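You operate a simulated robot arm through the tools that you are given. There is no shell and no other tool. Be economical: measure what you need, move in short steps, check, and stop when the job is done.

You are at the controls of a simulated two-armed robot. One attempt, no reset.

Task
Pick up the label box with the latest date from the left end of the steel bench with one hand, pass it to the other hand and put it on the rear part of the bagging bench. Set down upright: label box.

Only the result counts: the job must be done as asked and must still hold three seconds after the hand-in. Knocking over, shifting, dropping, spilling or breaking anything else fails it.

Robot
Two 7-joint arms with two-finger parallel grippers on one trunk, on a base that drives. Base frame: it is fixed to the floor where the robot stands at the start and does not move with it; the origin is under the middle of the robot, x ahead of it, y to its left, z up; the surface under the hand at the start is at about z = 800. Units: mm, degrees, N and s.
The left shoulder is at the start at [163, 171, 1108], the right one opposite. With the tool pointing down near the work surface each hand reaches from about 480 to 960 mm from the robot's upright axis, wherever it stands, measured 20 degrees to its own side. Places, roughly: rear part of the bagging bench [-200, -2400, 900]. Payload 4.4 kg a hand.
The TCP of each hand is the grasp point between the finger pads, 23 mm short of the fingertips. In the tool frame z runs along the fingers and y along their closing line. The gripper opens to 94 mm. The fingers are 38 mm wide and 10 mm thick; the gripper's body (54 by 96 mm) begins 39 mm behind the TCP.
Orientation is that of the tool frame in the base frame, as a unit quaternion [x, y, z, w]. With the fingers straight down and closing along the base's y, the tool's x points along the base's -x, its y along +y and its z along -z.

Tools
- The arms move only by the tool servo_tool. It takes "left_steps", "right_steps" or both (then of equal length, played together; a hand with none holds still); each is a list of rows, each an object (a shift or turn left out is 0, a gripper value left out holds the last) with "rotation": the turn, a rotation vector about the base's x, y, z in units of 4 degrees (1.0 is 4 degrees), a list of three; "xyz": the shift along the base's x, y, z in units of 40 mm (1.0 is 40 mm), a list of three; "claw": the closure, from 0 (fully open) to 1 (shut). In form: [{"rotation": [ax, ay, az], "xyz": [dx, dy, dz], "claw": claw}, ...]. A call has 1 to 10 rows; each row shifts and turns the commanded pose from where the row before left it. A call with a number of a shift or a turn outside -1 to 1 is refused whole. Each row takes 0.2 s and may step no farther than 50 mm and 8.6 degrees from the row before; otherwise, or with a gripper value out of range, the whole call is refused. A pose out of reach is approached as far as the arm can. The call stops where the force on the tool passes 40 N (or 10 N more than at its start, if that is more) or the arm is blocked; 0.2 s more then pass. Each finger travels about 72 mm/s and halts on what it meets, pressing with about 36 N; the grip force reading is that of the motor and also rises with nothing between the fingers. The clock runs only during rows and for 0.2 s after the last one: add rows that do not move to give the fingers time. It gives the time, the measured TCP pose, the force on the tool (base axes), the opening and the grip force at its end, in the units of the frame above (readings bear some noise), with the torque about the TCP (base axes, N m) and any sound that the robot's microphone picked up.
- Cameras (640 x 400 px; columns grow to the right, rows downward): "scene" is now at [281.3, 19.1, 1243.1]; the picture's right is [0.24, -0.97, 0.00], its down [-0.66, -0.16, -0.74] and it looks along [0.72, 0.18, -0.68] (base axes); focal length 214 px, centre (320, 200). "left" rides on the left gripper at [86, -16, -74] in its tool frame; the picture's right is [0.18, 0.98, 0.00], its down [-0.58, 0.11, -0.81] and it looks along [-0.79, 0.15, 0.59] (tool axes); focal length 243 px, centre (320, 200). "right" rides on the right gripper at [86, 16, -74] in its tool frame; the picture's right is [-0.18, 0.98, 0.00], its down [-0.58, -0.11, -0.81] and it looks along [-0.79, -0.15, 0.59] (tool axes); focal length 243 px, centre (320, 200).
- capture(camera): a new picture of that camera. The clock stands still meanwhile.
- move_column(by): slides the trunk up (or, below 0, down) by that many mm; the arms and the scene camera ride with it, the base frame stays. It gives what a move gives, with no picture.
- base_move(legs): drives the robot by 1 to 6 legs, each [ahead, left, turn to the left] in mm, mm and degrees, along the robot's own axes; the way and the turn of a leg run together, so that a leg with both is an arc; at most 1500 mm and 180 degrees a leg. The arms and the cameras ride along, it lands a little off, and it stops where it bumps. It gives what a move gives.
- head_to(pan, tilt): turns the head with the scene camera to pan (to the left, within 80 degrees either way) and tilt (down, from -29 to 69), counted from straight ahead of the robot. It gives what a move gives.
- locate(camera, pixels): there is no depth. For up to 12 entries [column, row, z] of the newest picture of that camera ("zoom" is the newest enlarged one), the place [x, y] in the base frame at which the ray of that pixel passes the height z, good to about 2 mm, but the place of the scene camera against the robot may be out by one fixed shift of up to 12 mm in any direction. The clock stands still meanwhile.
- zoom(camera, box): a new picture of the part [left, top, right, bottom] of that camera's present view, enlarged. The clock stands still meanwhile.
- job_done(): hands the job in; it is judged then, once.

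Keep the steps short. Do not move on a guess: measure, check each grasp and each placing, and mend mistakes. In all there are 80 turns and 70 pictures (those below and enlarged ones count). Leave the grippers open and the arms clear of the work at the hand-in unless told otherwise, and finish with a single line.

The tools are called after "Emit:" as a command line: name --argument value ..., lists and objects as JSON in quotes. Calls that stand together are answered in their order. servo_tool: Moves the arms, as the interface text tells. Its arguments: {"type":"object","properties":{"left_steps":{"type":"array","items":{"type":"object","properties":{"rotation":{"type":"array","items":{"type":"number"}},"xyz":{"type":"array","items":{"type":"number"}},"claw":{"type":"number"}}}},"right_steps":{"type":"array","items":{"type":"object","properties":{"rotation":{"type":"array","items":{"type":"number"}},"xyz":{"type":"array","items":{"type":"number"}},"claw":{"type":"number"}}}}},"required":[]} The other tools are called the same way: move_column (by) slides the trunk up or down; base_move (legs) drives the base; head_to (pan, tilt) turns the head that bears the scene camera; capture (camera) takes a picture; locate (camera, pixels) gives the place at which the rays of pixels pass given heights; zoom (camera, box) takes an enlarged picture of a part of a camera's view; job_done () hands the job in.

At the start:

```text
time_s: 0.0
left_position: [477.3, 414.2, 1057.6]
left_tool_rot: [0.0, 1.0, 0.0, 0.0]
left_contact_force: [0.0, -0.7, 0.2]
left_wrist_torque: [0.02, 0.0, -0.02]
left_grip_width: 93.8
left_grasp_force: 0.1
right_position: [450.7, -87.8, 1103.3]
right_tool_rot: [-0.001, 1.0, 0.0, 0.0]
right_contact_force: [1.0, -0.9, -0.2]
right_wrist_torque: [0.02, -0.02, 0.04]
right_grip_width: 93.9
right_grasp_force: 0.1
trunk travel left (down, up): [-125.0, 263.0]
robot x, y, heading: [-2.2, -1.4, -0.0]
head pan, tilt: [14.0, 42.5]
```

scene: 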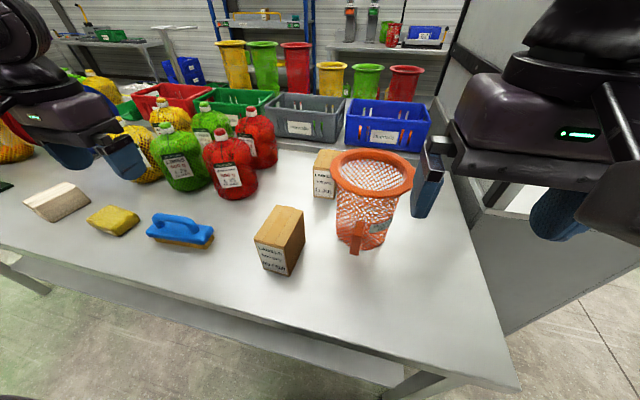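
right: 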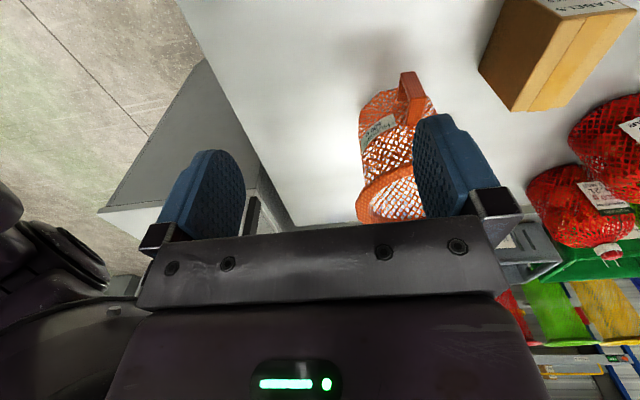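
left: 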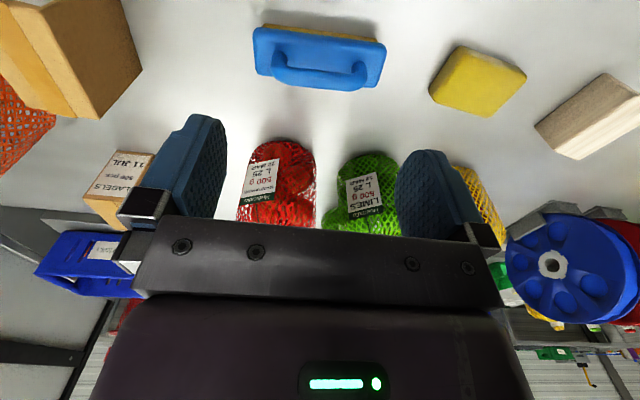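

I see two label boxes on the bench, at about (280,240) and (325,175). I will enlarge the view to read the dates and pan left to look for more boxes.

Emit:
zoom --camera "scene" --box '[230, 140, 390, 280]'

Emit:
head_to --pan 60 --tilt 35

Emit:
capture --camera "scene"

```text
2.86 times, centred on (310, 210) of scene
```

zoom: 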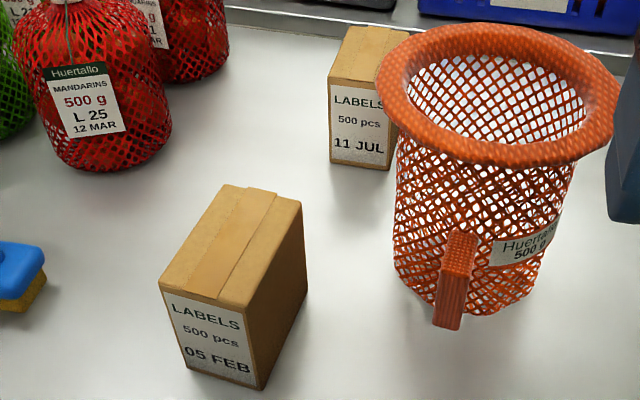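

```text
time_s: 1.1
left_position: [476.8, 413.5, 1057.1]
left_tool_rot: [-0.001, 1.0, 0.0, 0.0]
left_contact_force: [0.3, -0.2, -0.4]
left_wrist_torque: [-0.01, 0.02, -0.01]
left_grip_width: 94.1
left_grasp_force: 0.1
right_position: [450.8, -87.1, 1106.1]
right_tool_rot: [0.0, 1.0, 0.0, 0.0]
right_contact_force: [0.5, 0.6, -0.8]
right_wrist_torque: [0.02, 0.01, 0.03]
right_grip_width: 94.1
right_grasp_force: 0.0
trunk travel left (down, up): [-125.0, 263.0]
robot x, y, heading: [-0.5, -1.6, -0.1]
head pan, tilt: [60.0, 35.0]
```

```text
65 pictures are left
```

scene: 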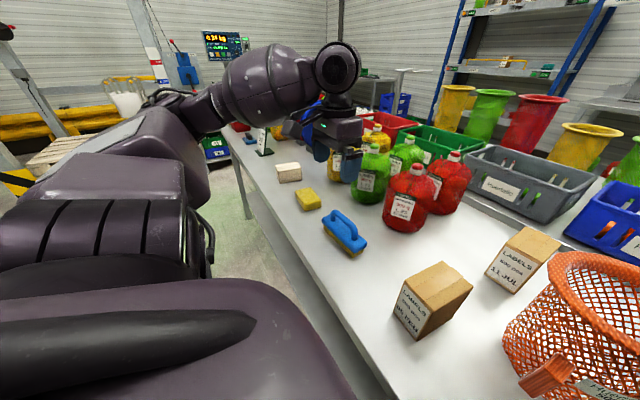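

The bench runs far to the left, so its left end needs a closer look.

Emit:
zoom --camera "scene" --box '[200, 90, 360, 190]'

Emit:
head_to --pan -70 --tilt 20

Emit:
capture --camera "scene"

```text
4.00 times, centred on (280, 140) of scene
```

zoom: 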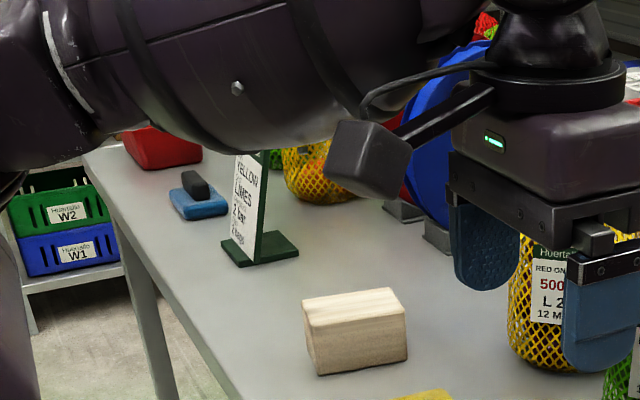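

```text
time_s: 3.2
left_position: [477.8, 414.2, 1056.6]
left_tool_rot: [0.0, 1.0, -0.001, 0.0]
left_contact_force: [-0.9, 0.0, -1.0]
left_wrist_torque: [-0.02, 0.0, 0.01]
left_grip_width: 94.1
left_grasp_force: 0.0
right_position: [450.8, -87.5, 1104.3]
right_tool_rot: [0.0, 1.0, 0.0, 0.0]
right_contact_force: [-0.1, 0.9, 0.6]
right_wrist_torque: [0.0, 0.02, -0.03]
right_grip_width: 94.0
right_grasp_force: 0.0
trunk travel left (down, up): [-125.0, 263.0]
robot x, y, heading: [-1.3, -1.1, -0.0]
head pan, tilt: [-70.0, 20.0]
```

```text
63 pictures are left
```

scene: 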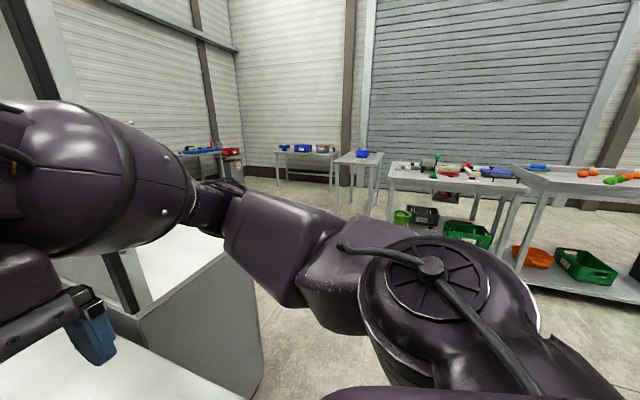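

The bagging bench appears to be the one near (450,170) here. I will raise the trunk for a safer and wider view, then look left again.

Emit:
move_column --by 200

Emit:
zoom --camera "scene" --box '[370, 130, 640, 300]'

Emit:
head_to --pan 30 --tilt 30

Emit:
capture --camera "scene"

Emit:
head_to --pan 75 --tilt 25

Emit:
capture --camera "scene"

```text
time_s: 5.4
left_position: [478.0, 412.9, 1256.3]
left_tool_rot: [0.0, 1.0, 0.0, 0.0]
left_contact_force: [-0.3, 0.6, 0.3]
left_wrist_torque: [-0.01, -0.03, 0.0]
left_grip_width: 93.9
left_grasp_force: 0.0
right_position: [450.6, -88.3, 1304.3]
right_tool_rot: [0.0, 1.0, 0.0, -0.001]
right_contact_force: [0.4, -0.5, 0.4]
right_wrist_torque: [0.0, -0.02, -0.01]
right_grip_width: 94.0
right_grasp_force: 0.1
trunk travel left (down, up): [-325.0, 63.0]
robot x, y, heading: [-1.7, -0.3, -0.0]
head pan, tilt: [-70.0, 20.0]
```

```text
2.35 times, centred on (505, 215) of scene
```

zoom: 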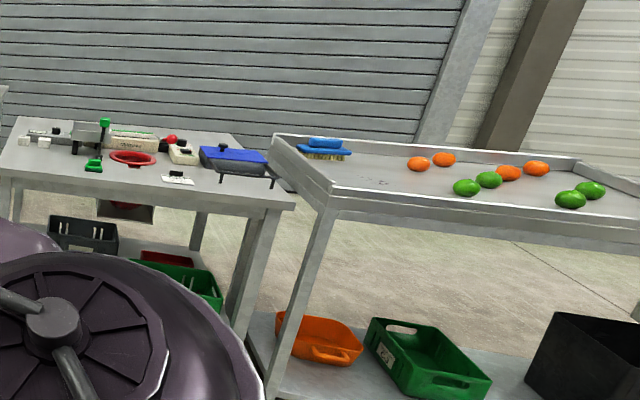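

```text
time_s: 7.2
left_position: [479.2, 413.5, 1256.8]
left_tool_rot: [0.0, 1.0, 0.0, 0.0]
left_contact_force: [0.0, 1.3, 0.3]
left_wrist_torque: [-0.04, 0.03, 0.01]
left_grip_width: 94.0
left_grasp_force: 0.0
right_position: [450.0, -87.0, 1304.9]
right_tool_rot: [0.0, 1.0, 0.0, 0.001]
right_contact_force: [-0.3, 0.4, -0.5]
right_wrist_torque: [0.03, 0.03, -0.02]
right_grip_width: 94.0
right_grasp_force: 0.2
trunk travel left (down, up): [-325.0, 63.0]
robot x, y, heading: [3.6, 0.3, -0.0]
head pan, tilt: [30.0, 30.0]
```

```text
61 pictures are left
```

scene: 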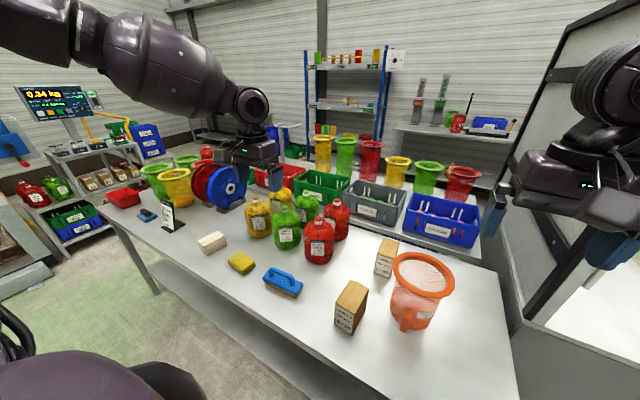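

```text
time_s: 8.3
left_position: [477.7, 414.8, 1256.3]
left_tool_rot: [0.001, 1.0, 0.0, 0.0]
left_contact_force: [-0.1, -1.0, 0.0]
left_wrist_torque: [-0.03, 0.03, -0.03]
left_grip_width: 94.2
left_grasp_force: 0.1
right_position: [450.5, -88.1, 1305.9]
right_tool_rot: [0.0, 1.0, 0.0, 0.001]
right_contact_force: [0.6, 0.0, -1.0]
right_wrist_torque: [-0.04, 0.0, 0.02]
right_grip_width: 93.9
right_grasp_force: 0.0
trunk travel left (down, up): [-325.0, 63.0]
robot x, y, heading: [-0.8, -0.9, -0.1]
head pan, tilt: [75.0, 25.0]
```

```text
60 pictures are left
```

scene: 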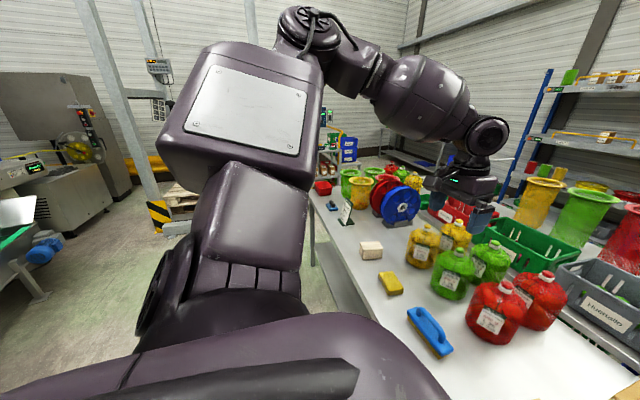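

The bench in front has label boxes near me, but its left end and the room behind me are partly hidden. I'll check where the bench's near edge is, then turn left in place to look.

Emit:
locate --camera "scene" --pixels '[[312, 200, 800], [340, 265, 800], [460, 395, 800], [370, 252, 800], [345, 222, 800]]'

Emit:
base_move --legs '[[0, 0, 60]]'

Emit:
head_to --pan 0 --tilt 25

Emit:
capture --camera "scene"

Emit:
head_to --pan 70 --tilt 25

Emit:
capture --camera "scene"

```text
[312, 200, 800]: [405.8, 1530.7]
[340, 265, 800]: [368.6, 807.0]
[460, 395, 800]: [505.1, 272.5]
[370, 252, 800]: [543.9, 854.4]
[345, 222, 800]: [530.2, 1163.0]
```

```text
time_s: 11.4
left_position: [-134.4, 618.1, 1257.4]
left_tool_rot: [-0.51, 0.86, -0.001, 0.0]
left_contact_force: [-0.1, -0.3, -0.2]
left_wrist_torque: [-0.02, 0.02, -0.01]
left_grip_width: 93.9
left_grasp_force: 0.0
right_position: [293.4, 353.4, 1304.2]
right_tool_rot: [-0.509, 0.861, 0.0, 0.0]
right_contact_force: [-0.7, 0.9, -0.4]
right_wrist_torque: [0.0, -0.02, 0.02]
right_grip_width: 94.3
right_grasp_force: 0.1
trunk travel left (down, up): [-325.0, 63.0]
robot x, y, heading: [1.6, -2.8, 61.5]
head pan, tilt: [75.0, 25.0]
```

```text
time_s: 12.9
left_position: [-132.9, 617.6, 1255.7]
left_tool_rot: [-0.51, 0.86, 0.001, -0.001]
left_contact_force: [0.7, 0.2, 0.0]
left_wrist_torque: [0.0, 0.01, 0.01]
left_grip_width: 94.0
left_grasp_force: 0.0
right_position: [293.6, 353.0, 1306.3]
right_tool_rot: [-0.51, 0.86, 0.0, 0.001]
right_contact_force: [0.1, -0.5, -0.1]
right_wrist_torque: [0.0, -0.01, 0.02]
right_grip_width: 94.0
right_grasp_force: 0.1
trunk travel left (down, up): [-325.0, 63.0]
robot x, y, heading: [-0.1, -1.4, 61.3]
head pan, tilt: [0.0, 25.0]
```

```text
59 pictures are left
```

scene: 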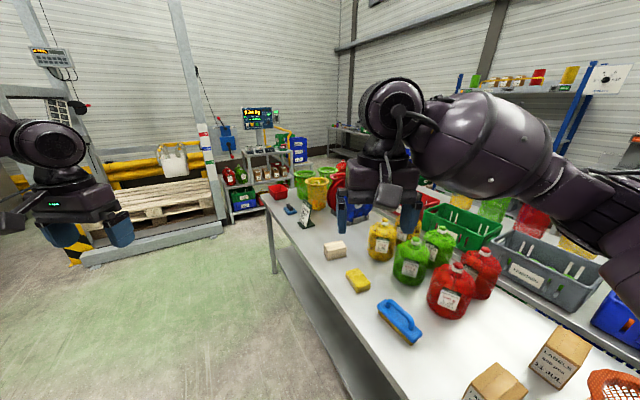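

```text
time_s: 14.3
left_position: [-132.4, 618.4, 1257.2]
left_tool_rot: [-0.51, 0.86, 0.0, 0.001]
left_contact_force: [-0.6, -0.5, 0.4]
left_wrist_torque: [-0.01, -0.04, -0.02]
left_grip_width: 94.0
left_grasp_force: 0.1
right_position: [294.6, 354.3, 1305.1]
right_tool_rot: [-0.509, 0.861, 0.0, 0.001]
right_contact_force: [-0.5, 0.6, -0.2]
right_wrist_torque: [0.02, 0.0, 0.01]
right_grip_width: 94.1
right_grasp_force: 0.2
trunk travel left (down, up): [-325.0, 63.0]
robot x, y, heading: [2.4, -3.5, 61.3]
head pan, tilt: [70.0, 25.0]
```

```text
58 pictures are left
```

scene: 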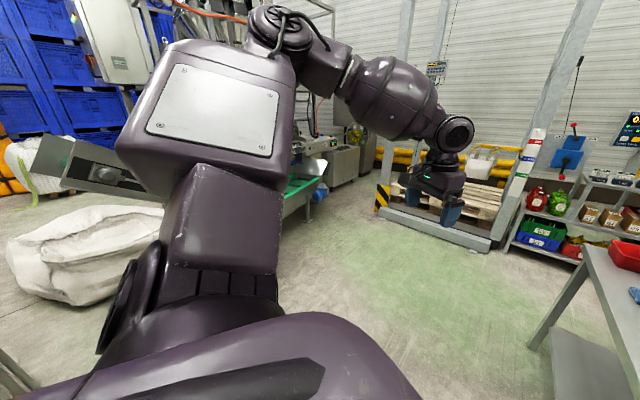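

No other bench with label boxes in sight yet. I'll enlarge the left end of this bench and the shelf beyond, and keep turning left to see what is behind.

Emit:
head_to --pan -5 --tilt 20

Emit:
zoom --camera "scene" --box '[190, 80, 390, 230]'

Emit:
base_move --legs '[[0, 0, 110]]'

Emit:
capture --camera "scene"

Emit:
head_to --pan 55 --tilt 20

Emit:
capture --camera "scene"

```text
time_s: 15.8
left_position: [-132.6, 617.5, 1256.4]
left_tool_rot: [-0.51, 0.86, -0.001, 0.0]
left_contact_force: [0.4, -0.6, 0.0]
left_wrist_torque: [0.02, -0.01, 0.01]
left_grip_width: 94.2
left_grasp_force: 0.1
right_position: [293.3, 352.8, 1305.0]
right_tool_rot: [-0.509, 0.86, 0.0, 0.0]
right_contact_force: [-0.2, 0.1, 0.2]
right_wrist_torque: [-0.01, 0.02, -0.02]
right_grip_width: 94.0
right_grasp_force: 0.1
trunk travel left (down, up): [-325.0, 63.0]
robot x, y, heading: [-0.2, -2.0, 61.4]
head pan, tilt: [-5.0, 20.0]
```

```text
2.67 times, centred on (290, 155) of scene
```

zoom: 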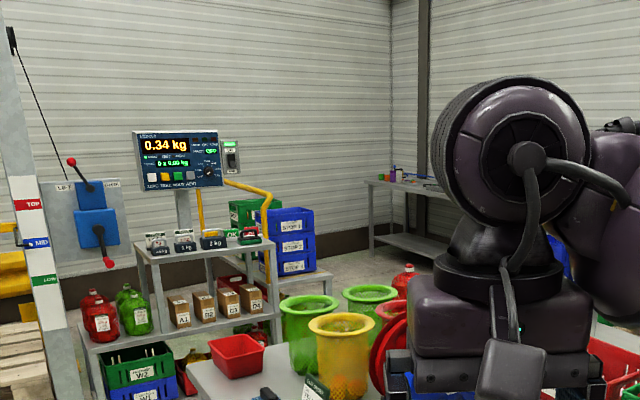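

```text
time_s: 20.7
left_position: [-541.3, -326.4, 1256.3]
left_tool_rot: [0.996, -0.086, -0.001, 0.0]
left_contact_force: [-0.8, 1.0, -0.1]
left_wrist_torque: [0.0, -0.03, 0.0]
left_grip_width: 94.0
left_grasp_force: 0.0
right_position: [-429.8, 163.5, 1304.0]
right_tool_rot: [0.996, -0.085, 0.0, 0.0]
right_contact_force: [0.0, -0.6, -0.2]
right_wrist_torque: [-0.01, 0.0, 0.0]
right_grip_width: 94.1
right_grasp_force: 0.1
trunk travel left (down, up): [-325.0, 63.0]
robot x, y, heading: [-2.3, 1.0, 170.3]
head pan, tilt: [-5.0, 20.0]
```

```text
56 pictures are left
```

scene: 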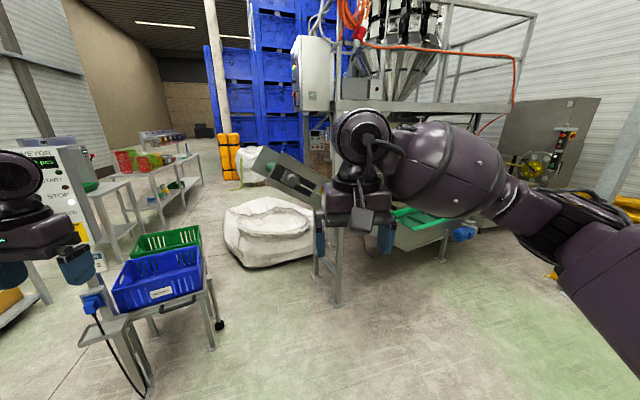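

```text
time_s: 22.0
left_position: [-540.8, -325.1, 1257.2]
left_tool_rot: [0.996, -0.086, 0.001, 0.001]
left_contact_force: [0.6, -0.8, -0.3]
left_wrist_torque: [0.0, -0.02, -0.02]
left_grip_width: 94.0
left_grasp_force: 0.0
right_position: [-429.2, 163.8, 1305.0]
right_tool_rot: [0.996, -0.085, 0.0, 0.0]
right_contact_force: [0.6, -0.8, -0.9]
right_wrist_torque: [-0.03, 0.0, -0.02]
right_grip_width: 94.1
right_grasp_force: 0.0
trunk travel left (down, up): [-325.0, 63.0]
robot x, y, heading: [0.7, -2.0, 170.2]
head pan, tilt: [55.0, 20.0]
```

```text
55 pictures are left
```

scene: 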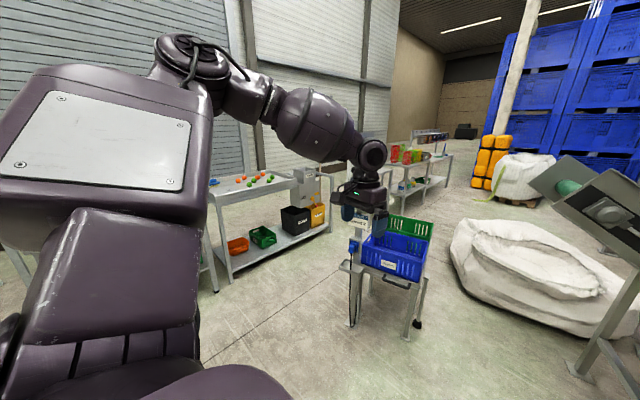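

Only one bench with label boxes so far. I'll turn further to look closely at the bagging bench and the benches beyond it.

Emit:
base_move --legs '[[0, 0, 60]]'

Emit:
head_to --pan 15 --tilt 18

Emit:
capture --camera "scene"

Emit:
head_to --pan 60 --tilt 18

Emit:
capture --camera "scene"

```text
time_s: 25.1
left_position: [17.3, -632.7, 1256.4]
left_tool_rot: [0.904, 0.428, 0.0, 0.0]
left_contact_force: [0.7, 0.7, 0.2]
left_wrist_torque: [0.02, -0.01, 0.01]
left_grip_width: 93.9
left_grasp_force: 0.2
right_position: [-353.3, -293.2, 1305.1]
right_tool_rot: [0.904, 0.428, 0.0, 0.0]
right_contact_force: [-0.1, -0.1, -0.4]
right_wrist_torque: [0.01, 0.02, -0.03]
right_grip_width: 94.2
right_grasp_force: 0.0
trunk travel left (down, up): [-325.0, 63.0]
robot x, y, heading: [2.6, 0.2, -129.5]
head pan, tilt: [55.0, 20.0]
```

```text
time_s: 26.1
left_position: [17.0, -632.2, 1257.6]
left_tool_rot: [0.904, 0.428, 0.0, 0.0]
left_contact_force: [-0.1, 1.0, -0.1]
left_wrist_torque: [0.02, 0.01, 0.0]
left_grip_width: 94.0
left_grasp_force: 0.0
right_position: [-353.2, -292.6, 1303.7]
right_tool_rot: [0.904, 0.428, 0.0, 0.0]
right_contact_force: [0.0, 0.1, 1.1]
right_wrist_torque: [0.02, 0.04, -0.01]
right_grip_width: 94.0
right_grasp_force: 0.0
trunk travel left (down, up): [-325.0, 63.0]
robot x, y, heading: [-1.5, -1.6, -129.0]
head pan, tilt: [15.0, 18.0]
```

```text
54 pictures are left
```

scene: 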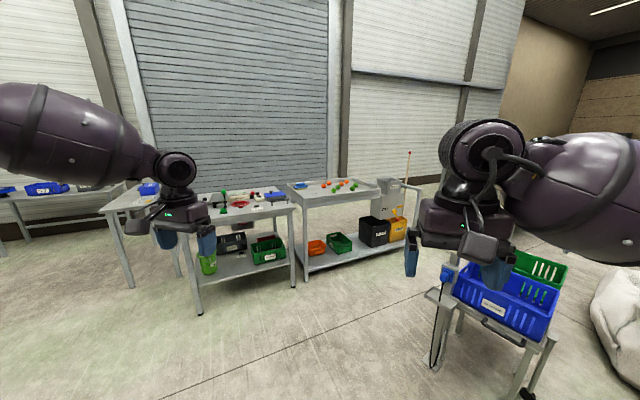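

```text
time_s: 27.3
left_position: [16.8, -631.4, 1257.2]
left_tool_rot: [0.903, 0.429, 0.0, -0.001]
left_contact_force: [0.2, 0.3, -0.4]
left_wrist_torque: [0.03, -0.02, 0.02]
left_grip_width: 94.0
left_grasp_force: 0.1
right_position: [-352.4, -294.3, 1305.2]
right_tool_rot: [0.904, 0.428, 0.0, 0.001]
right_contact_force: [-0.7, -0.1, -0.7]
right_wrist_torque: [0.0, -0.02, 0.04]
right_grip_width: 94.1
right_grasp_force: 0.2
trunk travel left (down, up): [-325.0, 63.0]
robot x, y, heading: [0.4, -2.5, -129.5]
head pan, tilt: [60.0, 18.0]
```

```text
53 pictures are left
```

scene: 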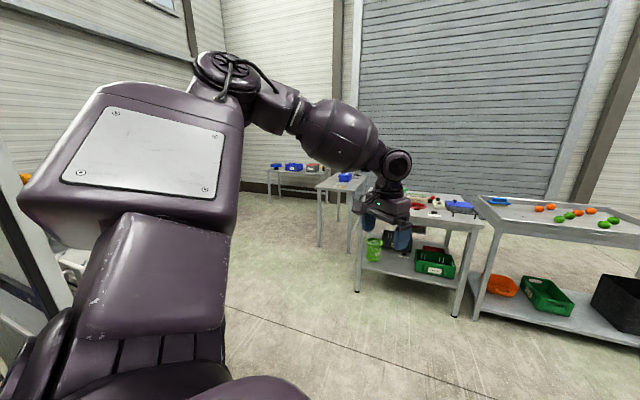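

No label boxes there, so the bench in front at the start is the steel bench. I'll turn back clockwise and step back and left for a clear look at its left end.

Emit:
base_move --legs '[[0, 0, -170], [0, 0, -60], [-200, 500, 0]]'

Emit:
head_to --pan 20 --tilt 30

Emit:
capture --camera "scene"

```text
time_s: 41.7
left_position: [248.4, 912.8, 1256.8]
left_tool_rot: [-0.012, 1.0, 0.001, 0.0]
left_contact_force: [-0.8, 0.9, 0.2]
left_wrist_torque: [-0.02, -0.01, -0.04]
left_grip_width: 94.3
left_grasp_force: 0.2
right_position: [235.8, 411.1, 1305.2]
right_tool_rot: [-0.013, 1.0, 0.001, 0.0]
right_contact_force: [-0.3, -0.4, 0.1]
right_wrist_torque: [0.0, 0.04, 0.01]
right_grip_width: 94.0
right_grasp_force: 0.0
trunk travel left (down, up): [-325.0, 63.0]
robot x, y, heading: [-218.8, 486.1, 1.4]
head pan, tilt: [60.0, 18.0]
```

```text
time_s: 42.8
left_position: [248.9, 913.0, 1256.3]
left_tool_rot: [-0.013, 1.0, 0.0, 0.0]
left_contact_force: [0.3, 0.1, -0.4]
left_wrist_torque: [0.02, 0.04, 0.01]
left_grip_width: 94.0
left_grasp_force: 0.0
right_position: [235.4, 410.8, 1305.0]
right_tool_rot: [-0.014, 1.0, 0.0, -0.001]
right_contact_force: [-0.1, 0.2, 0.0]
right_wrist_torque: [0.0, 0.02, 0.0]
right_grip_width: 94.1
right_grasp_force: 0.0
trunk travel left (down, up): [-325.0, 63.0]
robot x, y, heading: [-219.1, 486.4, 1.3]
head pan, tilt: [20.0, 30.0]
```

```text
52 pictures are left
```

scene: 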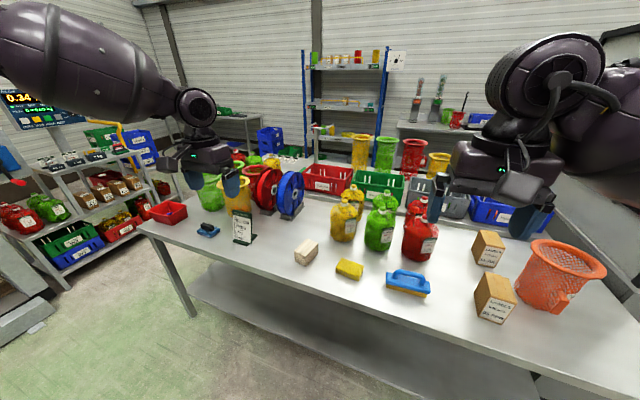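

The left end shows a red box, sponge and sign. I'll enlarge this view to look for hidden label boxes.

Emit:
zoom --camera "scene" --box '[140, 120, 460, 320]'

Emit:
zoom --camera "scene" --box '[400, 180, 640, 330]'

Emit:
locate --camera "scene" --pixels '[[138, 228, 800], [197, 320, 400], [495, 322, 800], [480, 268, 800], [545, 305, 800], [570, 398, 800]]'

```text
2.00 times, centred on (300, 220) of scene
```

zoom: 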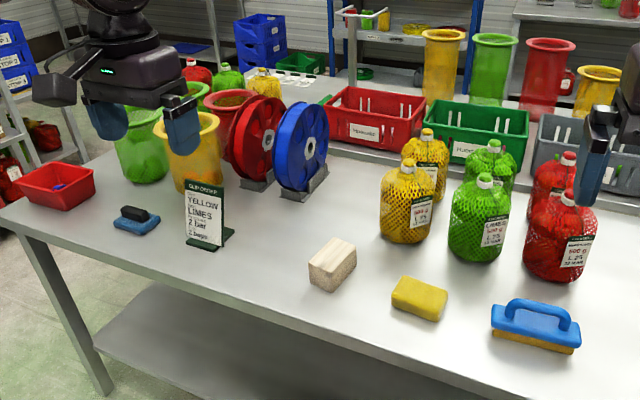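

```text
2.67 times, centred on (520, 255) of scene
```

zoom: 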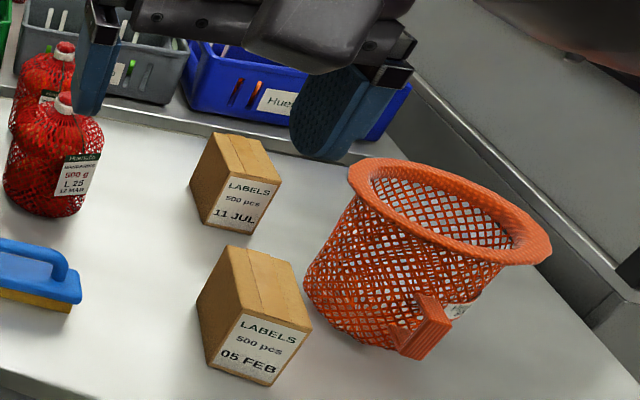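

```text
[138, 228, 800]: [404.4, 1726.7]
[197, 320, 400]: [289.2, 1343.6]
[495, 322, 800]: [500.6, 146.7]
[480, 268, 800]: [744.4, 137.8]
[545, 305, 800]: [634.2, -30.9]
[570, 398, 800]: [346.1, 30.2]
```

The bench carries only two label boxes: 05 FEB at the front and 11 JUL behind it. 11 JUL is the latest, so that is the target. I'll drive back to the start place and measure it.

Emit:
base_move --legs '[[207, -491, -1.4]]'

Emit:
head_to --pan 8 --tilt 50

Emit:
capture --camera "scene"

Emit:
capture --camera "left"

```text
time_s: 47.6
left_position: [474.6, 410.1, 1256.4]
left_tool_rot: [0.003, 1.0, 0.001, 0.0]
left_contact_force: [0.2, 0.5, -0.1]
left_wrist_torque: [-0.01, 0.02, -0.01]
left_grip_width: 94.1
left_grasp_force: 0.1
right_position: [444.0, -91.0, 1305.4]
right_tool_rot: [0.003, 1.0, -0.001, 0.001]
right_contact_force: [0.2, -0.9, -0.7]
right_wrist_torque: [0.0, 0.0, 0.02]
right_grip_width: 94.1
right_grasp_force: 0.1
trunk travel left (down, up): [-325.0, 63.0]
robot x, y, heading: [-4.3, -1.3, -0.2]
head pan, tilt: [20.0, 30.0]
```

```text
time_s: 48.4
left_position: [473.7, 409.5, 1257.0]
left_tool_rot: [0.004, 1.0, 0.0, 0.0]
left_contact_force: [-0.4, 0.7, -0.6]
left_wrist_torque: [-0.01, 0.01, -0.01]
left_grip_width: 93.8
left_grasp_force: 0.1
right_position: [443.2, -91.8, 1305.1]
right_tool_rot: [0.003, 1.0, 0.0, 0.0]
right_contact_force: [0.0, 0.0, -0.1]
right_wrist_torque: [0.0, -0.01, 0.01]
right_grip_width: 94.0
right_grasp_force: 0.0
trunk travel left (down, up): [-325.0, 63.0]
robot x, y, heading: [-5.6, -1.1, -0.1]
head pan, tilt: [8.0, 50.0]
```

```text
49 pictures are left
```

scene: 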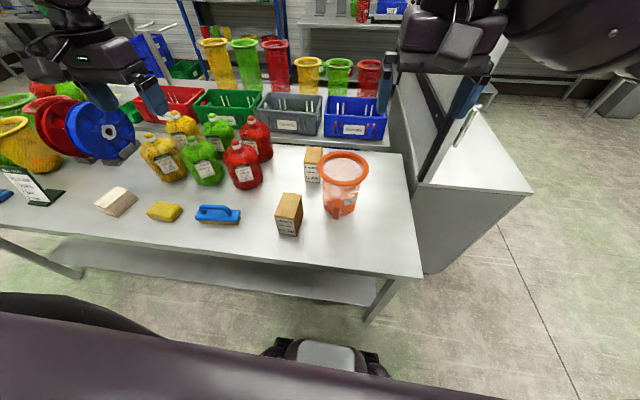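

```text
48 pictures are left
```

left: 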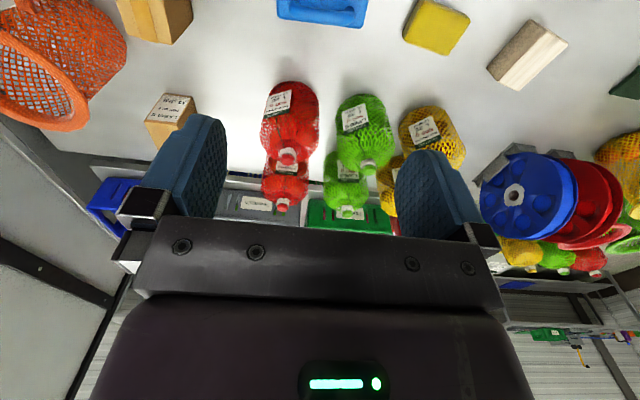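

The robot is back. I'll enlarge the target in the scene view and measure its corners.

Emit:
zoom --camera "scene" --box '[270, 130, 390, 240]'

```text
3.64 times, centred on (330, 185) of scene
```

zoom: 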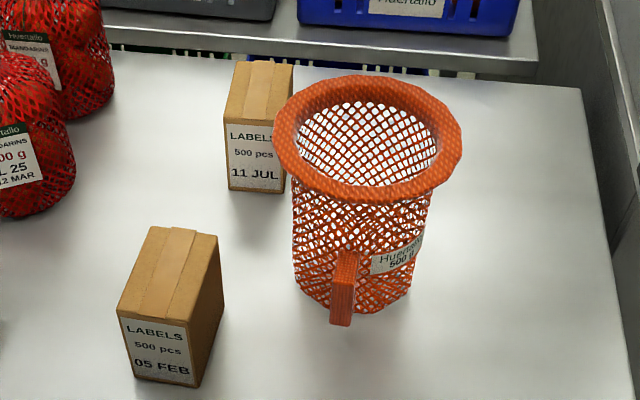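

Emit:
locate --camera "zoom" --pixels '[[229, 188, 800], [283, 192, 800], [223, 123, 900], [237, 62, 900], [293, 65, 900], [135, 374, 800], [195, 387, 800], [117, 312, 900], [187, 322, 900], [218, 237, 900], [148, 227, 900], [345, 323, 800]]'

```text
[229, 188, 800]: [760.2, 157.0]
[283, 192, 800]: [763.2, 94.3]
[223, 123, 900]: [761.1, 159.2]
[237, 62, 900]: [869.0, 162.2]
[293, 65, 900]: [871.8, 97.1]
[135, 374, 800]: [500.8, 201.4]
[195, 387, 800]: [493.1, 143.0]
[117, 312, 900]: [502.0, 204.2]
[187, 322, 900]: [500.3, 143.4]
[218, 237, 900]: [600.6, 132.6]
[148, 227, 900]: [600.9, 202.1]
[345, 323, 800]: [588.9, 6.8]
```

The box is about 107 × 62 × 100 mm, spanning x 760–870, y 95–160 and z 800–900. I'll bring the left hand nearer at height 1200 and look with its camera, checking the clearance to the orange basket too.

Emit:
servo_tool --left_steps '[{"xyz": [0.55, -0.881, -0.178]}, {"xyz": [0.55, -0.881, -0.178]}, {"xyz": [0.55, -0.881, -0.178]}, {"xyz": [0.55, -0.881, -0.178]}, {"xyz": [0.55, -0.881, -0.178]}, {"xyz": [0.55, -0.881, -0.178]}, {"xyz": [0.55, -0.881, -0.178]}, {"xyz": [0.55, -0.881, -0.178]}]'

Emit:
capture --camera "left"

Emit:
locate --camera "zoom" --pixels '[[275, 140, 980], [370, 75, 980], [375, 205, 980], [462, 140, 980], [293, 280, 800], [410, 300, 800]]'

```text
time_s: 50.2
left_position: [524.4, 244.7, 1244.5]
left_tool_rot: [0.003, 1.0, -0.001, 0.001]
left_contact_force: [0.5, 0.2, 0.1]
left_wrist_torque: [0.0, 0.02, 0.02]
left_grip_width: 93.9
left_grasp_force: 0.1
left hand out of reach, approached as far as the arm can: row 4, 5, 6, 7, 8
right_position: [444.1, -90.5, 1305.0]
right_tool_rot: [0.004, 1.0, 0.001, 0.0]
right_contact_force: [-0.2, -0.3, -0.6]
right_wrist_torque: [0.0, 0.01, -0.02]
right_grip_width: 94.1
right_grasp_force: 0.0
trunk travel left (down, up): [-325.0, 63.0]
robot x, y, heading: [-6.7, 1.0, -0.5]
head pan, tilt: [8.0, 50.0]
```

```text
46 pictures are left
```

left: 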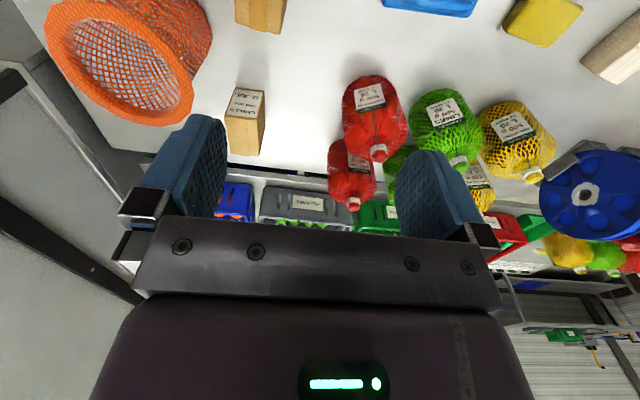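

```text
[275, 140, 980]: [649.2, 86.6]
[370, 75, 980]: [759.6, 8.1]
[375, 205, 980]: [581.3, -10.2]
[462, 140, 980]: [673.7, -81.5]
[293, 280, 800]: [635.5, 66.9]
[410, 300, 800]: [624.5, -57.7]
```

The arm runs out of reach this high up. Lowering the trunk 100 mm keeps the hand above everything and restores reach.

Emit:
move_column --by -100

Emit:
servo_tool --left_steps '[{"xyz": [0.6, -0.7, 0]}, {"xyz": [0.6, -0.7, 0]}, {"xyz": [0.6, -0.7, 0]}, {"xyz": [0.6, -0.7, 0]}, {"xyz": [0, 0, 0]}]'

Emit:
capture --camera "left"

```text
time_s: 51.5
left_position: [522.9, 242.9, 1147.6]
left_tool_rot: [0.003, 1.0, 0.0, 0.001]
left_contact_force: [-1.0, -0.5, 0.4]
left_wrist_torque: [0.01, 0.0, -0.01]
left_grip_width: 93.9
left_grasp_force: 0.0
right_position: [442.2, -91.7, 1208.0]
right_tool_rot: [0.003, 1.0, 0.0, 0.002]
right_contact_force: [0.2, -0.5, -0.3]
right_wrist_torque: [0.02, 0.02, 0.03]
right_grip_width: 94.1
right_grasp_force: 0.0
trunk travel left (down, up): [-225.0, 163.0]
robot x, y, heading: [-7.7, -2.6, -0.4]
head pan, tilt: [8.0, 50.0]
```

```text
time_s: 52.7
left_position: [556.4, 204.0, 1148.6]
left_tool_rot: [0.005, 1.0, 0.0, 0.0]
left_contact_force: [-0.8, -0.7, 0.2]
left_wrist_torque: [0.02, -0.01, 0.03]
left_grip_width: 94.1
left_grasp_force: 0.1
left hand out of reach, approached as far as the arm can: row 2, 3, 4
right_position: [445.0, -90.7, 1204.5]
right_tool_rot: [0.003, 1.0, 0.0, -0.001]
right_contact_force: [-1.1, 0.3, -0.8]
right_wrist_torque: [0.0, 0.0, 0.02]
right_grip_width: 93.9
right_grasp_force: 0.1
trunk travel left (down, up): [-225.0, 163.0]
robot x, y, heading: [-4.6, -1.5, -0.5]
head pan, tilt: [8.0, 50.0]
```

```text
45 pictures are left
```

left: 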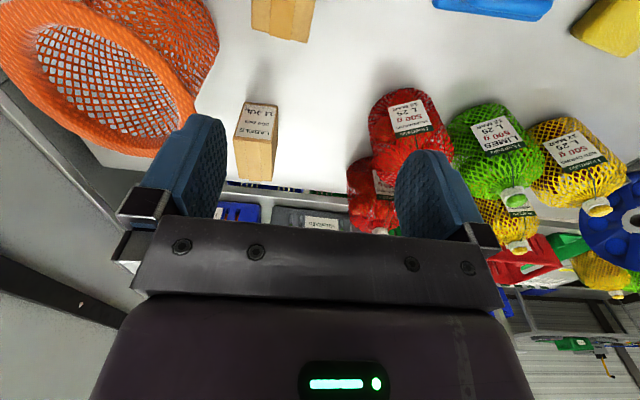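

Reach shrinks when the hand is close to shoulder height, so I need to go lower. First I'll measure the box, the basket rim and the bottles in this view.

Emit:
locate --camera "left" --pixels '[[243, 102, 900], [279, 107, 900], [275, 139, 900], [235, 136, 900], [195, 118, 980], [150, 156, 980], [100, 5, 980], [150, 156, 940], [347, 180, 980], [372, 110, 950], [380, 232, 1000]]'

Emit:
zoom --camera "left" --box '[140, 60, 440, 250]'

```text
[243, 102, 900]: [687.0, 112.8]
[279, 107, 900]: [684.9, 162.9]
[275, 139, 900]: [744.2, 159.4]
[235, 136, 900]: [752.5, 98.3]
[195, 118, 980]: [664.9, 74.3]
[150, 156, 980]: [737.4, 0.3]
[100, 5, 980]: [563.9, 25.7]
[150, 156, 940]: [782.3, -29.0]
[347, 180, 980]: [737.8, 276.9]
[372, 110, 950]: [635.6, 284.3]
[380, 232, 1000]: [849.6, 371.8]
```

```text
2.11 times, centred on (290, 155) of left
```

zoom: 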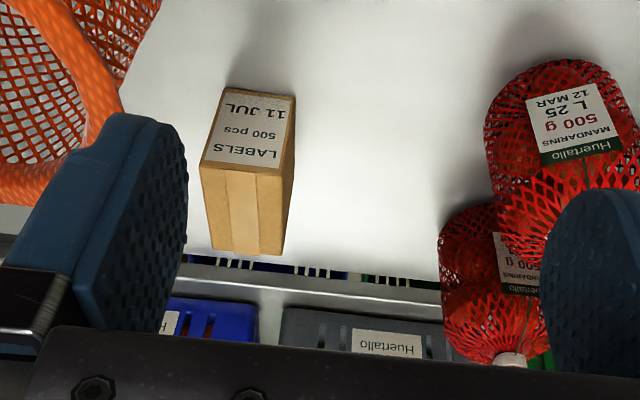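

The label face shows its top edge at about row 165 of the enlargement and the back top edge at about row 250. I'll locate those corners.

Emit:
locate --camera "zoom" --pixels '[[200, 164, 900], [284, 172, 900], [212, 249, 900], [284, 254, 900], [226, 88, 800], [296, 97, 800], [440, 240, 950], [440, 240, 850], [490, 90, 850], [520, 360, 1000]]'

```text
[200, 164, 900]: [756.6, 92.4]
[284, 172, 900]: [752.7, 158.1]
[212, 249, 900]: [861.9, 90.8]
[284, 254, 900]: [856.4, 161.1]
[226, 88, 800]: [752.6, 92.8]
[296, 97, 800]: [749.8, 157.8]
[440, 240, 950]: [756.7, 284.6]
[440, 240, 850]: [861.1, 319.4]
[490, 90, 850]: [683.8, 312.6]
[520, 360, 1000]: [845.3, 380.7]
```

Box from the wrist view: centre about (806,126), 66 mm wide. Basket rim reaches y≈85 and the bottles begin at y≈285. I'll drop to z≈1010, then go forward along y≈185 between them.

Emit:
servo_tool --left_steps '[{"xyz": [0.1, -0.1, -0.9]}, {"xyz": [0.1, -0.1, -0.9]}, {"xyz": [0.1, -0.1, -0.9]}, {"xyz": [0.1, -0.1, -0.75]}, {"xyz": [0.8, 0, 0]}, {"xyz": [0.9, 0, 0]}, {"xyz": [0.9, 0, 0]}, {"xyz": [0.9, 0, 0]}, {"xyz": [0, 0, 0]}]'

Emit:
capture --camera "scene"

```text
time_s: 54.7
left_position: [606.8, 290.2, 1073.5]
left_tool_rot: [0.004, 1.0, -0.002, 0.001]
left_contact_force: [-0.2, -0.4, 0.1]
left_wrist_torque: [-0.01, -0.01, -0.03]
left_grip_width: 94.0
left_grasp_force: 0.0
left hand out of reach, approached as far as the arm can: row 1, 2, 3, 4, 5, 6, 7, 8
right_position: [443.8, -90.4, 1205.0]
right_tool_rot: [0.003, 1.0, 0.0, -0.001]
right_contact_force: [-0.1, 0.2, 0.2]
right_wrist_torque: [0.0, 0.02, 0.03]
right_grip_width: 93.9
right_grasp_force: 0.0
trunk travel left (down, up): [-225.0, 163.0]
robot x, y, heading: [-3.4, -0.7, -0.4]
head pan, tilt: [8.0, 50.0]
```

```text
43 pictures are left
```

scene: 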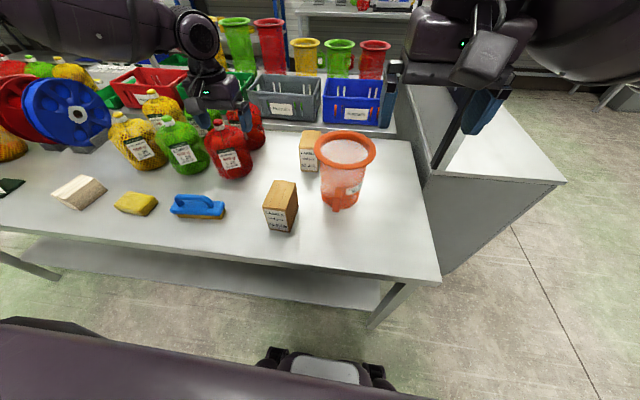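

The arm drifted sideways because poses were out of reach. I'll test with one small backward step to learn whether the commanded pose is kept or reset.

Emit:
servo_tool --left_steps '[{"xyz": [-0.5, 0, 0.3]}, {"xyz": [0, 0, 0]}]'

```text
time_s: 55.3
left_position: [587.7, 290.2, 1084.5]
left_tool_rot: [0.003, 1.0, 0.0, 0.0]
left_contact_force: [-0.4, 0.2, -0.4]
left_wrist_torque: [0.01, 0.0, 0.0]
left_grip_width: 94.1
left_grasp_force: 0.0
right_position: [445.2, -91.5, 1205.3]
right_tool_rot: [0.003, 1.0, 0.0, -0.001]
right_contact_force: [-0.7, -0.6, 0.7]
right_wrist_torque: [-0.03, -0.01, 0.0]
right_grip_width: 94.0
right_grasp_force: 0.0
trunk travel left (down, up): [-225.0, 163.0]
robot x, y, heading: [-10.6, 1.6, -0.5]
head pan, tilt: [8.0, 50.0]
```

The commanded pose restarts from the measured one each call. The hand reaches farther when it is well below the shoulder, so I'll raise the trunk, draw back over the free spot near (520,230), lower to about 1010, then go forward.

Emit:
move_column --by 150

Emit:
servo_tool --left_steps '[{"xyz": [-0.6, -0.5, -0.4]}, {"xyz": [-0.6, -0.5, -0.6]}, {"xyz": [-0.5, -0.4, -0.8]}, {"xyz": [0, 0, -1]}, {"xyz": [0, 0, -1]}, {"xyz": [0, 0, -1]}, {"xyz": [0, 0, -0.8]}, {"xyz": [0, 0, 0]}]'

```text
time_s: 57.1
left_position: [568.7, 289.5, 1293.9]
left_tool_rot: [0.004, 0.999, 0.0, 0.054]
left_contact_force: [-0.2, 0.6, -0.8]
left_wrist_torque: [-0.03, 0.0, -0.02]
left_grip_width: 93.9
left_grasp_force: 0.0
right_position: [444.9, -90.6, 1354.5]
right_tool_rot: [0.005, 1.0, 0.0, -0.001]
right_contact_force: [-0.5, -0.2, 1.4]
right_wrist_torque: [0.03, 0.01, 0.0]
right_grip_width: 93.8
right_grasp_force: 0.0
trunk travel left (down, up): [-375.0, 13.0]
robot x, y, heading: [-6.3, 1.2, -0.4]
head pan, tilt: [8.0, 50.0]
```

```text
time_s: 58.9
left_position: [449.3, 293.0, 1132.5]
left_tool_rot: [0.003, 0.999, -0.001, 0.054]
left_contact_force: [-0.7, 0.3, -0.3]
left_wrist_torque: [-0.01, 0.0, 0.0]
left_grip_width: 93.9
left_grasp_force: 0.0
left hand out of reach, approached as far as the arm can: row 3, 4, 5, 6, 7
right_position: [444.2, -92.0, 1356.8]
right_tool_rot: [0.004, 1.0, 0.0, 0.0]
right_contact_force: [-1.1, 0.4, 0.4]
right_wrist_torque: [0.04, 0.01, 0.02]
right_grip_width: 94.2
right_grasp_force: 0.0
trunk travel left (down, up): [-375.0, 13.0]
robot x, y, heading: [-7.4, 2.8, -0.4]
head pan, tilt: [8.0, 50.0]
```

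The tool tilted 6° about y during the lift. I'm now well below the shoulder, so I'll straighten the tool while moving forward at this height.

Emit:
servo_tool --left_steps '[{"xyz": [0.8, -0.1, 0], "rotation": [0, 0.52, 0]}, {"xyz": [0.8, -0.3, -0.2], "rotation": [0, 0.52, 0]}, {"xyz": [0.8, -0.5, -0.4], "rotation": [0, 0.5, 0]}, {"xyz": [0.6, -0.5, -0.6]}, {"xyz": [0.2, -0.5, -0.6]}, {"xyz": [0, 0, 0]}]'

```text
time_s: 60.3
left_position: [480.8, 300.3, 1163.9]
left_tool_rot: [0.003, 1.0, 0.0, 0.0]
left_contact_force: [-0.6, -0.4, 0.8]
left_wrist_torque: [0.0, -0.02, -0.02]
left_grip_width: 93.9
left_grasp_force: 0.0
left hand out of reach, approached as far as the arm can: row 1, 2, 3, 4, 5
right_position: [444.0, -91.7, 1353.8]
right_tool_rot: [0.003, 1.0, 0.0, 0.0]
right_contact_force: [-0.2, 0.0, -0.3]
right_wrist_torque: [-0.02, 0.01, -0.01]
right_grip_width: 94.1
right_grasp_force: 0.0
trunk travel left (down, up): [-375.0, 13.0]
robot x, y, heading: [-5.1, -5.0, -0.3]
head pan, tilt: [8.0, 50.0]
```

Still limited. I'll test what direction is free: move outward to y≈410, then forward and down.

Emit:
servo_tool --left_steps '[{"xyz": [0, 0.9, 0.3]}, {"xyz": [0, 0.9, 0]}, {"xyz": [0, 0.9, 0]}, {"xyz": [0.9, 0, 0]}, {"xyz": [0.9, 0, 0]}, {"xyz": [0.5, 0, 0]}, {"xyz": [0, 0, 0]}]'

Emit:
head_to --pan 35 --tilt 20

Emit:
capture --camera "scene"

```text
time_s: 61.9
left_position: [556.3, 412.3, 1190.1]
left_tool_rot: [0.004, 1.0, 0.0, 0.0]
left_contact_force: [0.0, 0.8, 1.5]
left_wrist_torque: [0.01, -0.01, 0.0]
left_grip_width: 93.9
left_grasp_force: 0.0
left hand out of reach, approached as far as the arm can: row 5, 6
right_position: [444.2, -92.3, 1355.4]
right_tool_rot: [0.003, 1.0, 0.0, 0.0]
right_contact_force: [0.0, -0.1, -0.6]
right_wrist_torque: [0.02, 0.05, 0.01]
right_grip_width: 93.8
right_grasp_force: 0.1
trunk travel left (down, up): [-375.0, 13.0]
robot x, y, heading: [-4.6, -1.4, -0.4]
head pan, tilt: [8.0, 50.0]
```

```text
time_s: 62.8
left_position: [555.8, 412.2, 1189.0]
left_tool_rot: [0.004, 1.0, -0.001, 0.0]
left_contact_force: [0.4, 0.0, 0.0]
left_wrist_torque: [-0.02, 0.01, 0.01]
left_grip_width: 94.2
left_grasp_force: 0.1
right_position: [444.2, -91.7, 1355.5]
right_tool_rot: [0.003, 1.0, 0.0, 0.0]
right_contact_force: [1.0, 0.7, -0.7]
right_wrist_torque: [0.02, 0.0, 0.01]
right_grip_width: 94.1
right_grasp_force: 0.1
trunk travel left (down, up): [-375.0, 13.0]
robot x, y, heading: [-6.5, 0.1, -0.6]
head pan, tilt: [35.0, 20.0]
```

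```text
42 pictures are left
```

scene: 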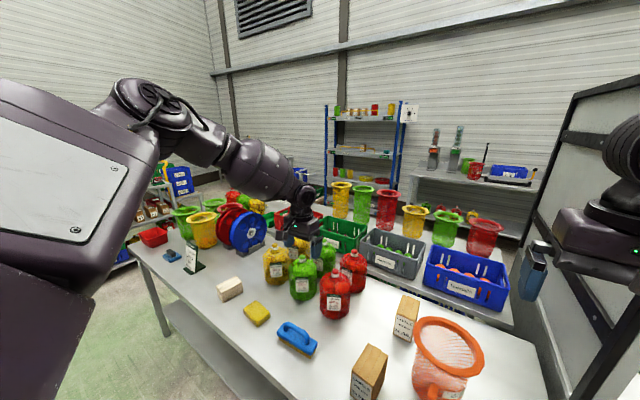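

Now it makes sense: lower hand means the reachable ring moves outward. I'll go forward and down gradually to (600,400,1100), still above the bottles, checking on the way.

Emit:
servo_tool --left_steps '[{"xyz": [0, 0, -0.5]}, {"xyz": [0.1, 0, -0.5]}, {"xyz": [0.3, 0, -0.5]}, {"xyz": [0.4, 0, -0.4]}, {"xyz": [0.4, 0, -0.4]}, {"xyz": [0, 0, 0]}]'

```text
time_s: 64.2
left_position: [533.1, 428.3, 1154.8]
left_tool_rot: [0.003, 1.0, -0.001, 0.0]
left_contact_force: [0.6, 0.3, -0.2]
left_wrist_torque: [0.0, 0.01, 0.0]
left_grip_width: 94.0
left_grasp_force: 0.0
left hand out of reach, approached as far as the arm can: row 1, 2, 3, 4, 5
right_position: [443.7, -91.3, 1354.1]
right_tool_rot: [0.003, 1.0, 0.0, 0.0]
right_contact_force: [-0.7, 0.1, 0.6]
right_wrist_torque: [-0.01, 0.0, -0.02]
right_grip_width: 94.0
right_grasp_force: 0.0
trunk travel left (down, up): [-375.0, 13.0]
robot x, y, heading: [-7.3, 1.9, -0.4]
head pan, tilt: [35.0, 20.0]
```

Going down is limited as well. I'll test whether wrist flexion is the limit by tilting the fingers forward a little and then going forward and down.

Emit:
servo_tool --left_steps '[{"rotation": [0, -1, 0]}, {"rotation": [0, -1, 0]}, {"rotation": [0, -1, 0]}, {"xyz": [0.5, -0.3, -0.3]}, {"xyz": [0.5, -0.3, -0.3]}, {"xyz": [0.5, -0.3, -0.3]}, {"xyz": [0, 0, 0]}]'

Emit:
capture --camera "scene"

```text
time_s: 65.8
left_position: [553.4, 406.7, 1150.7]
left_tool_rot: [0.004, 0.994, -0.001, 0.105]
left_contact_force: [-0.1, 0.4, -0.1]
left_wrist_torque: [-0.06, -0.04, -0.02]
left_grip_width: 93.9
left_grasp_force: 0.0
left hand out of reach, approached as far as the arm can: row 5, 6
right_position: [442.8, -91.1, 1355.6]
right_tool_rot: [0.004, 1.0, 0.0, 0.001]
right_contact_force: [-0.2, -0.6, -0.2]
right_wrist_torque: [-0.02, -0.06, 0.01]
right_grip_width: 94.0
right_grasp_force: 0.1
trunk travel left (down, up): [-375.0, 13.0]
robot x, y, heading: [-8.0, -1.0, -0.4]
head pan, tilt: [35.0, 20.0]
```

```text
41 pictures are left
```

scene: 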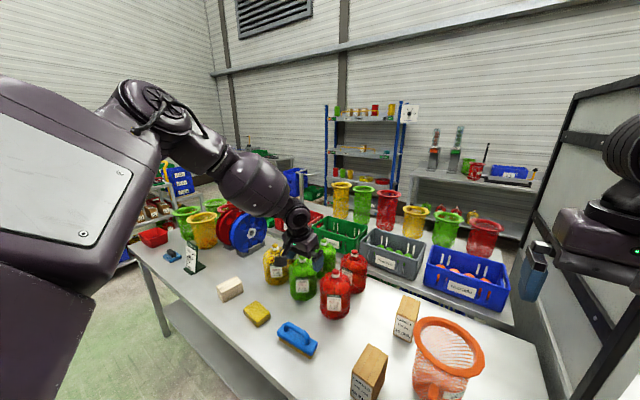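

I'll back off from the bench by 420 mm so I can test the arm's reach in free air with the trunk at its starting height, as described for this robot.

Emit:
base_move --legs '[[-420, 0, 0]]'

Emit:
move_column --by -250

Emit:
servo_tool --left_steps '[{"rotation": [0, 1, 0]}, {"rotation": [0, 1, 0]}, {"rotation": [0, 1, 0], "xyz": [0, 0, 0.3]}, {"xyz": [0, 0, -1]}, {"xyz": [0, 0, -1]}, {"xyz": [0.5, 0, 0]}, {"xyz": [0.9, 0, 0]}, {"xyz": [0.9, 0, 0]}, {"xyz": [0, 0, 0]}]'

```text
time_s: 68.4
left_position: [131.1, 410.0, 1149.4]
left_tool_rot: [0.001, 0.994, 0.0, 0.105]
left_contact_force: [0.2, 0.1, 0.4]
left_wrist_torque: [0.05, -0.02, 0.0]
left_grip_width: 94.1
left_grasp_force: 0.1
right_position: [23.9, -86.5, 1356.6]
right_tool_rot: [0.0, 1.0, 0.0, 0.0]
right_contact_force: [-0.4, 0.6, -0.9]
right_wrist_torque: [0.01, -0.01, 0.05]
right_grip_width: 93.8
right_grasp_force: 0.2
trunk travel left (down, up): [-375.0, 13.0]
robot x, y, heading: [-425.6, -1.1, 0.1]
head pan, tilt: [35.0, 20.0]
```

```text
time_s: 71.0
left_position: [131.7, 409.7, 900.7]
left_tool_rot: [0.001, 0.994, -0.001, 0.106]
left_contact_force: [0.0, -0.9, 0.7]
left_wrist_torque: [0.02, -0.01, 0.0]
left_grip_width: 94.0
left_grasp_force: 0.0
right_position: [23.5, -87.0, 1106.5]
right_tool_rot: [0.001, 1.0, 0.0, 0.002]
right_contact_force: [-0.9, 0.8, 0.3]
right_wrist_torque: [-0.01, 0.0, -0.01]
right_grip_width: 94.0
right_grasp_force: 0.0
trunk travel left (down, up): [-125.0, 263.0]
robot x, y, heading: [-425.1, 4.4, -0.1]
head pan, tilt: [35.0, 20.0]
```

```text
time_s: 73.0
left_position: [224.2, 412.7, 831.0]
left_tool_rot: [0.001, 1.0, -0.001, 0.001]
left_contact_force: [-0.1, -0.5, -0.1]
left_wrist_torque: [0.02, -0.02, -0.02]
left_grip_width: 94.2
left_grasp_force: 0.1
right_position: [24.8, -86.4, 1106.2]
right_tool_rot: [0.001, 1.0, -0.001, 0.0]
right_contact_force: [-0.6, -0.8, 0.8]
right_wrist_torque: [-0.01, 0.0, -0.02]
right_grip_width: 93.8
right_grasp_force: 0.0
trunk travel left (down, up): [-125.0, 263.0]
robot x, y, heading: [-424.9, 1.1, -0.1]
head pan, tilt: [35.0, 20.0]
```

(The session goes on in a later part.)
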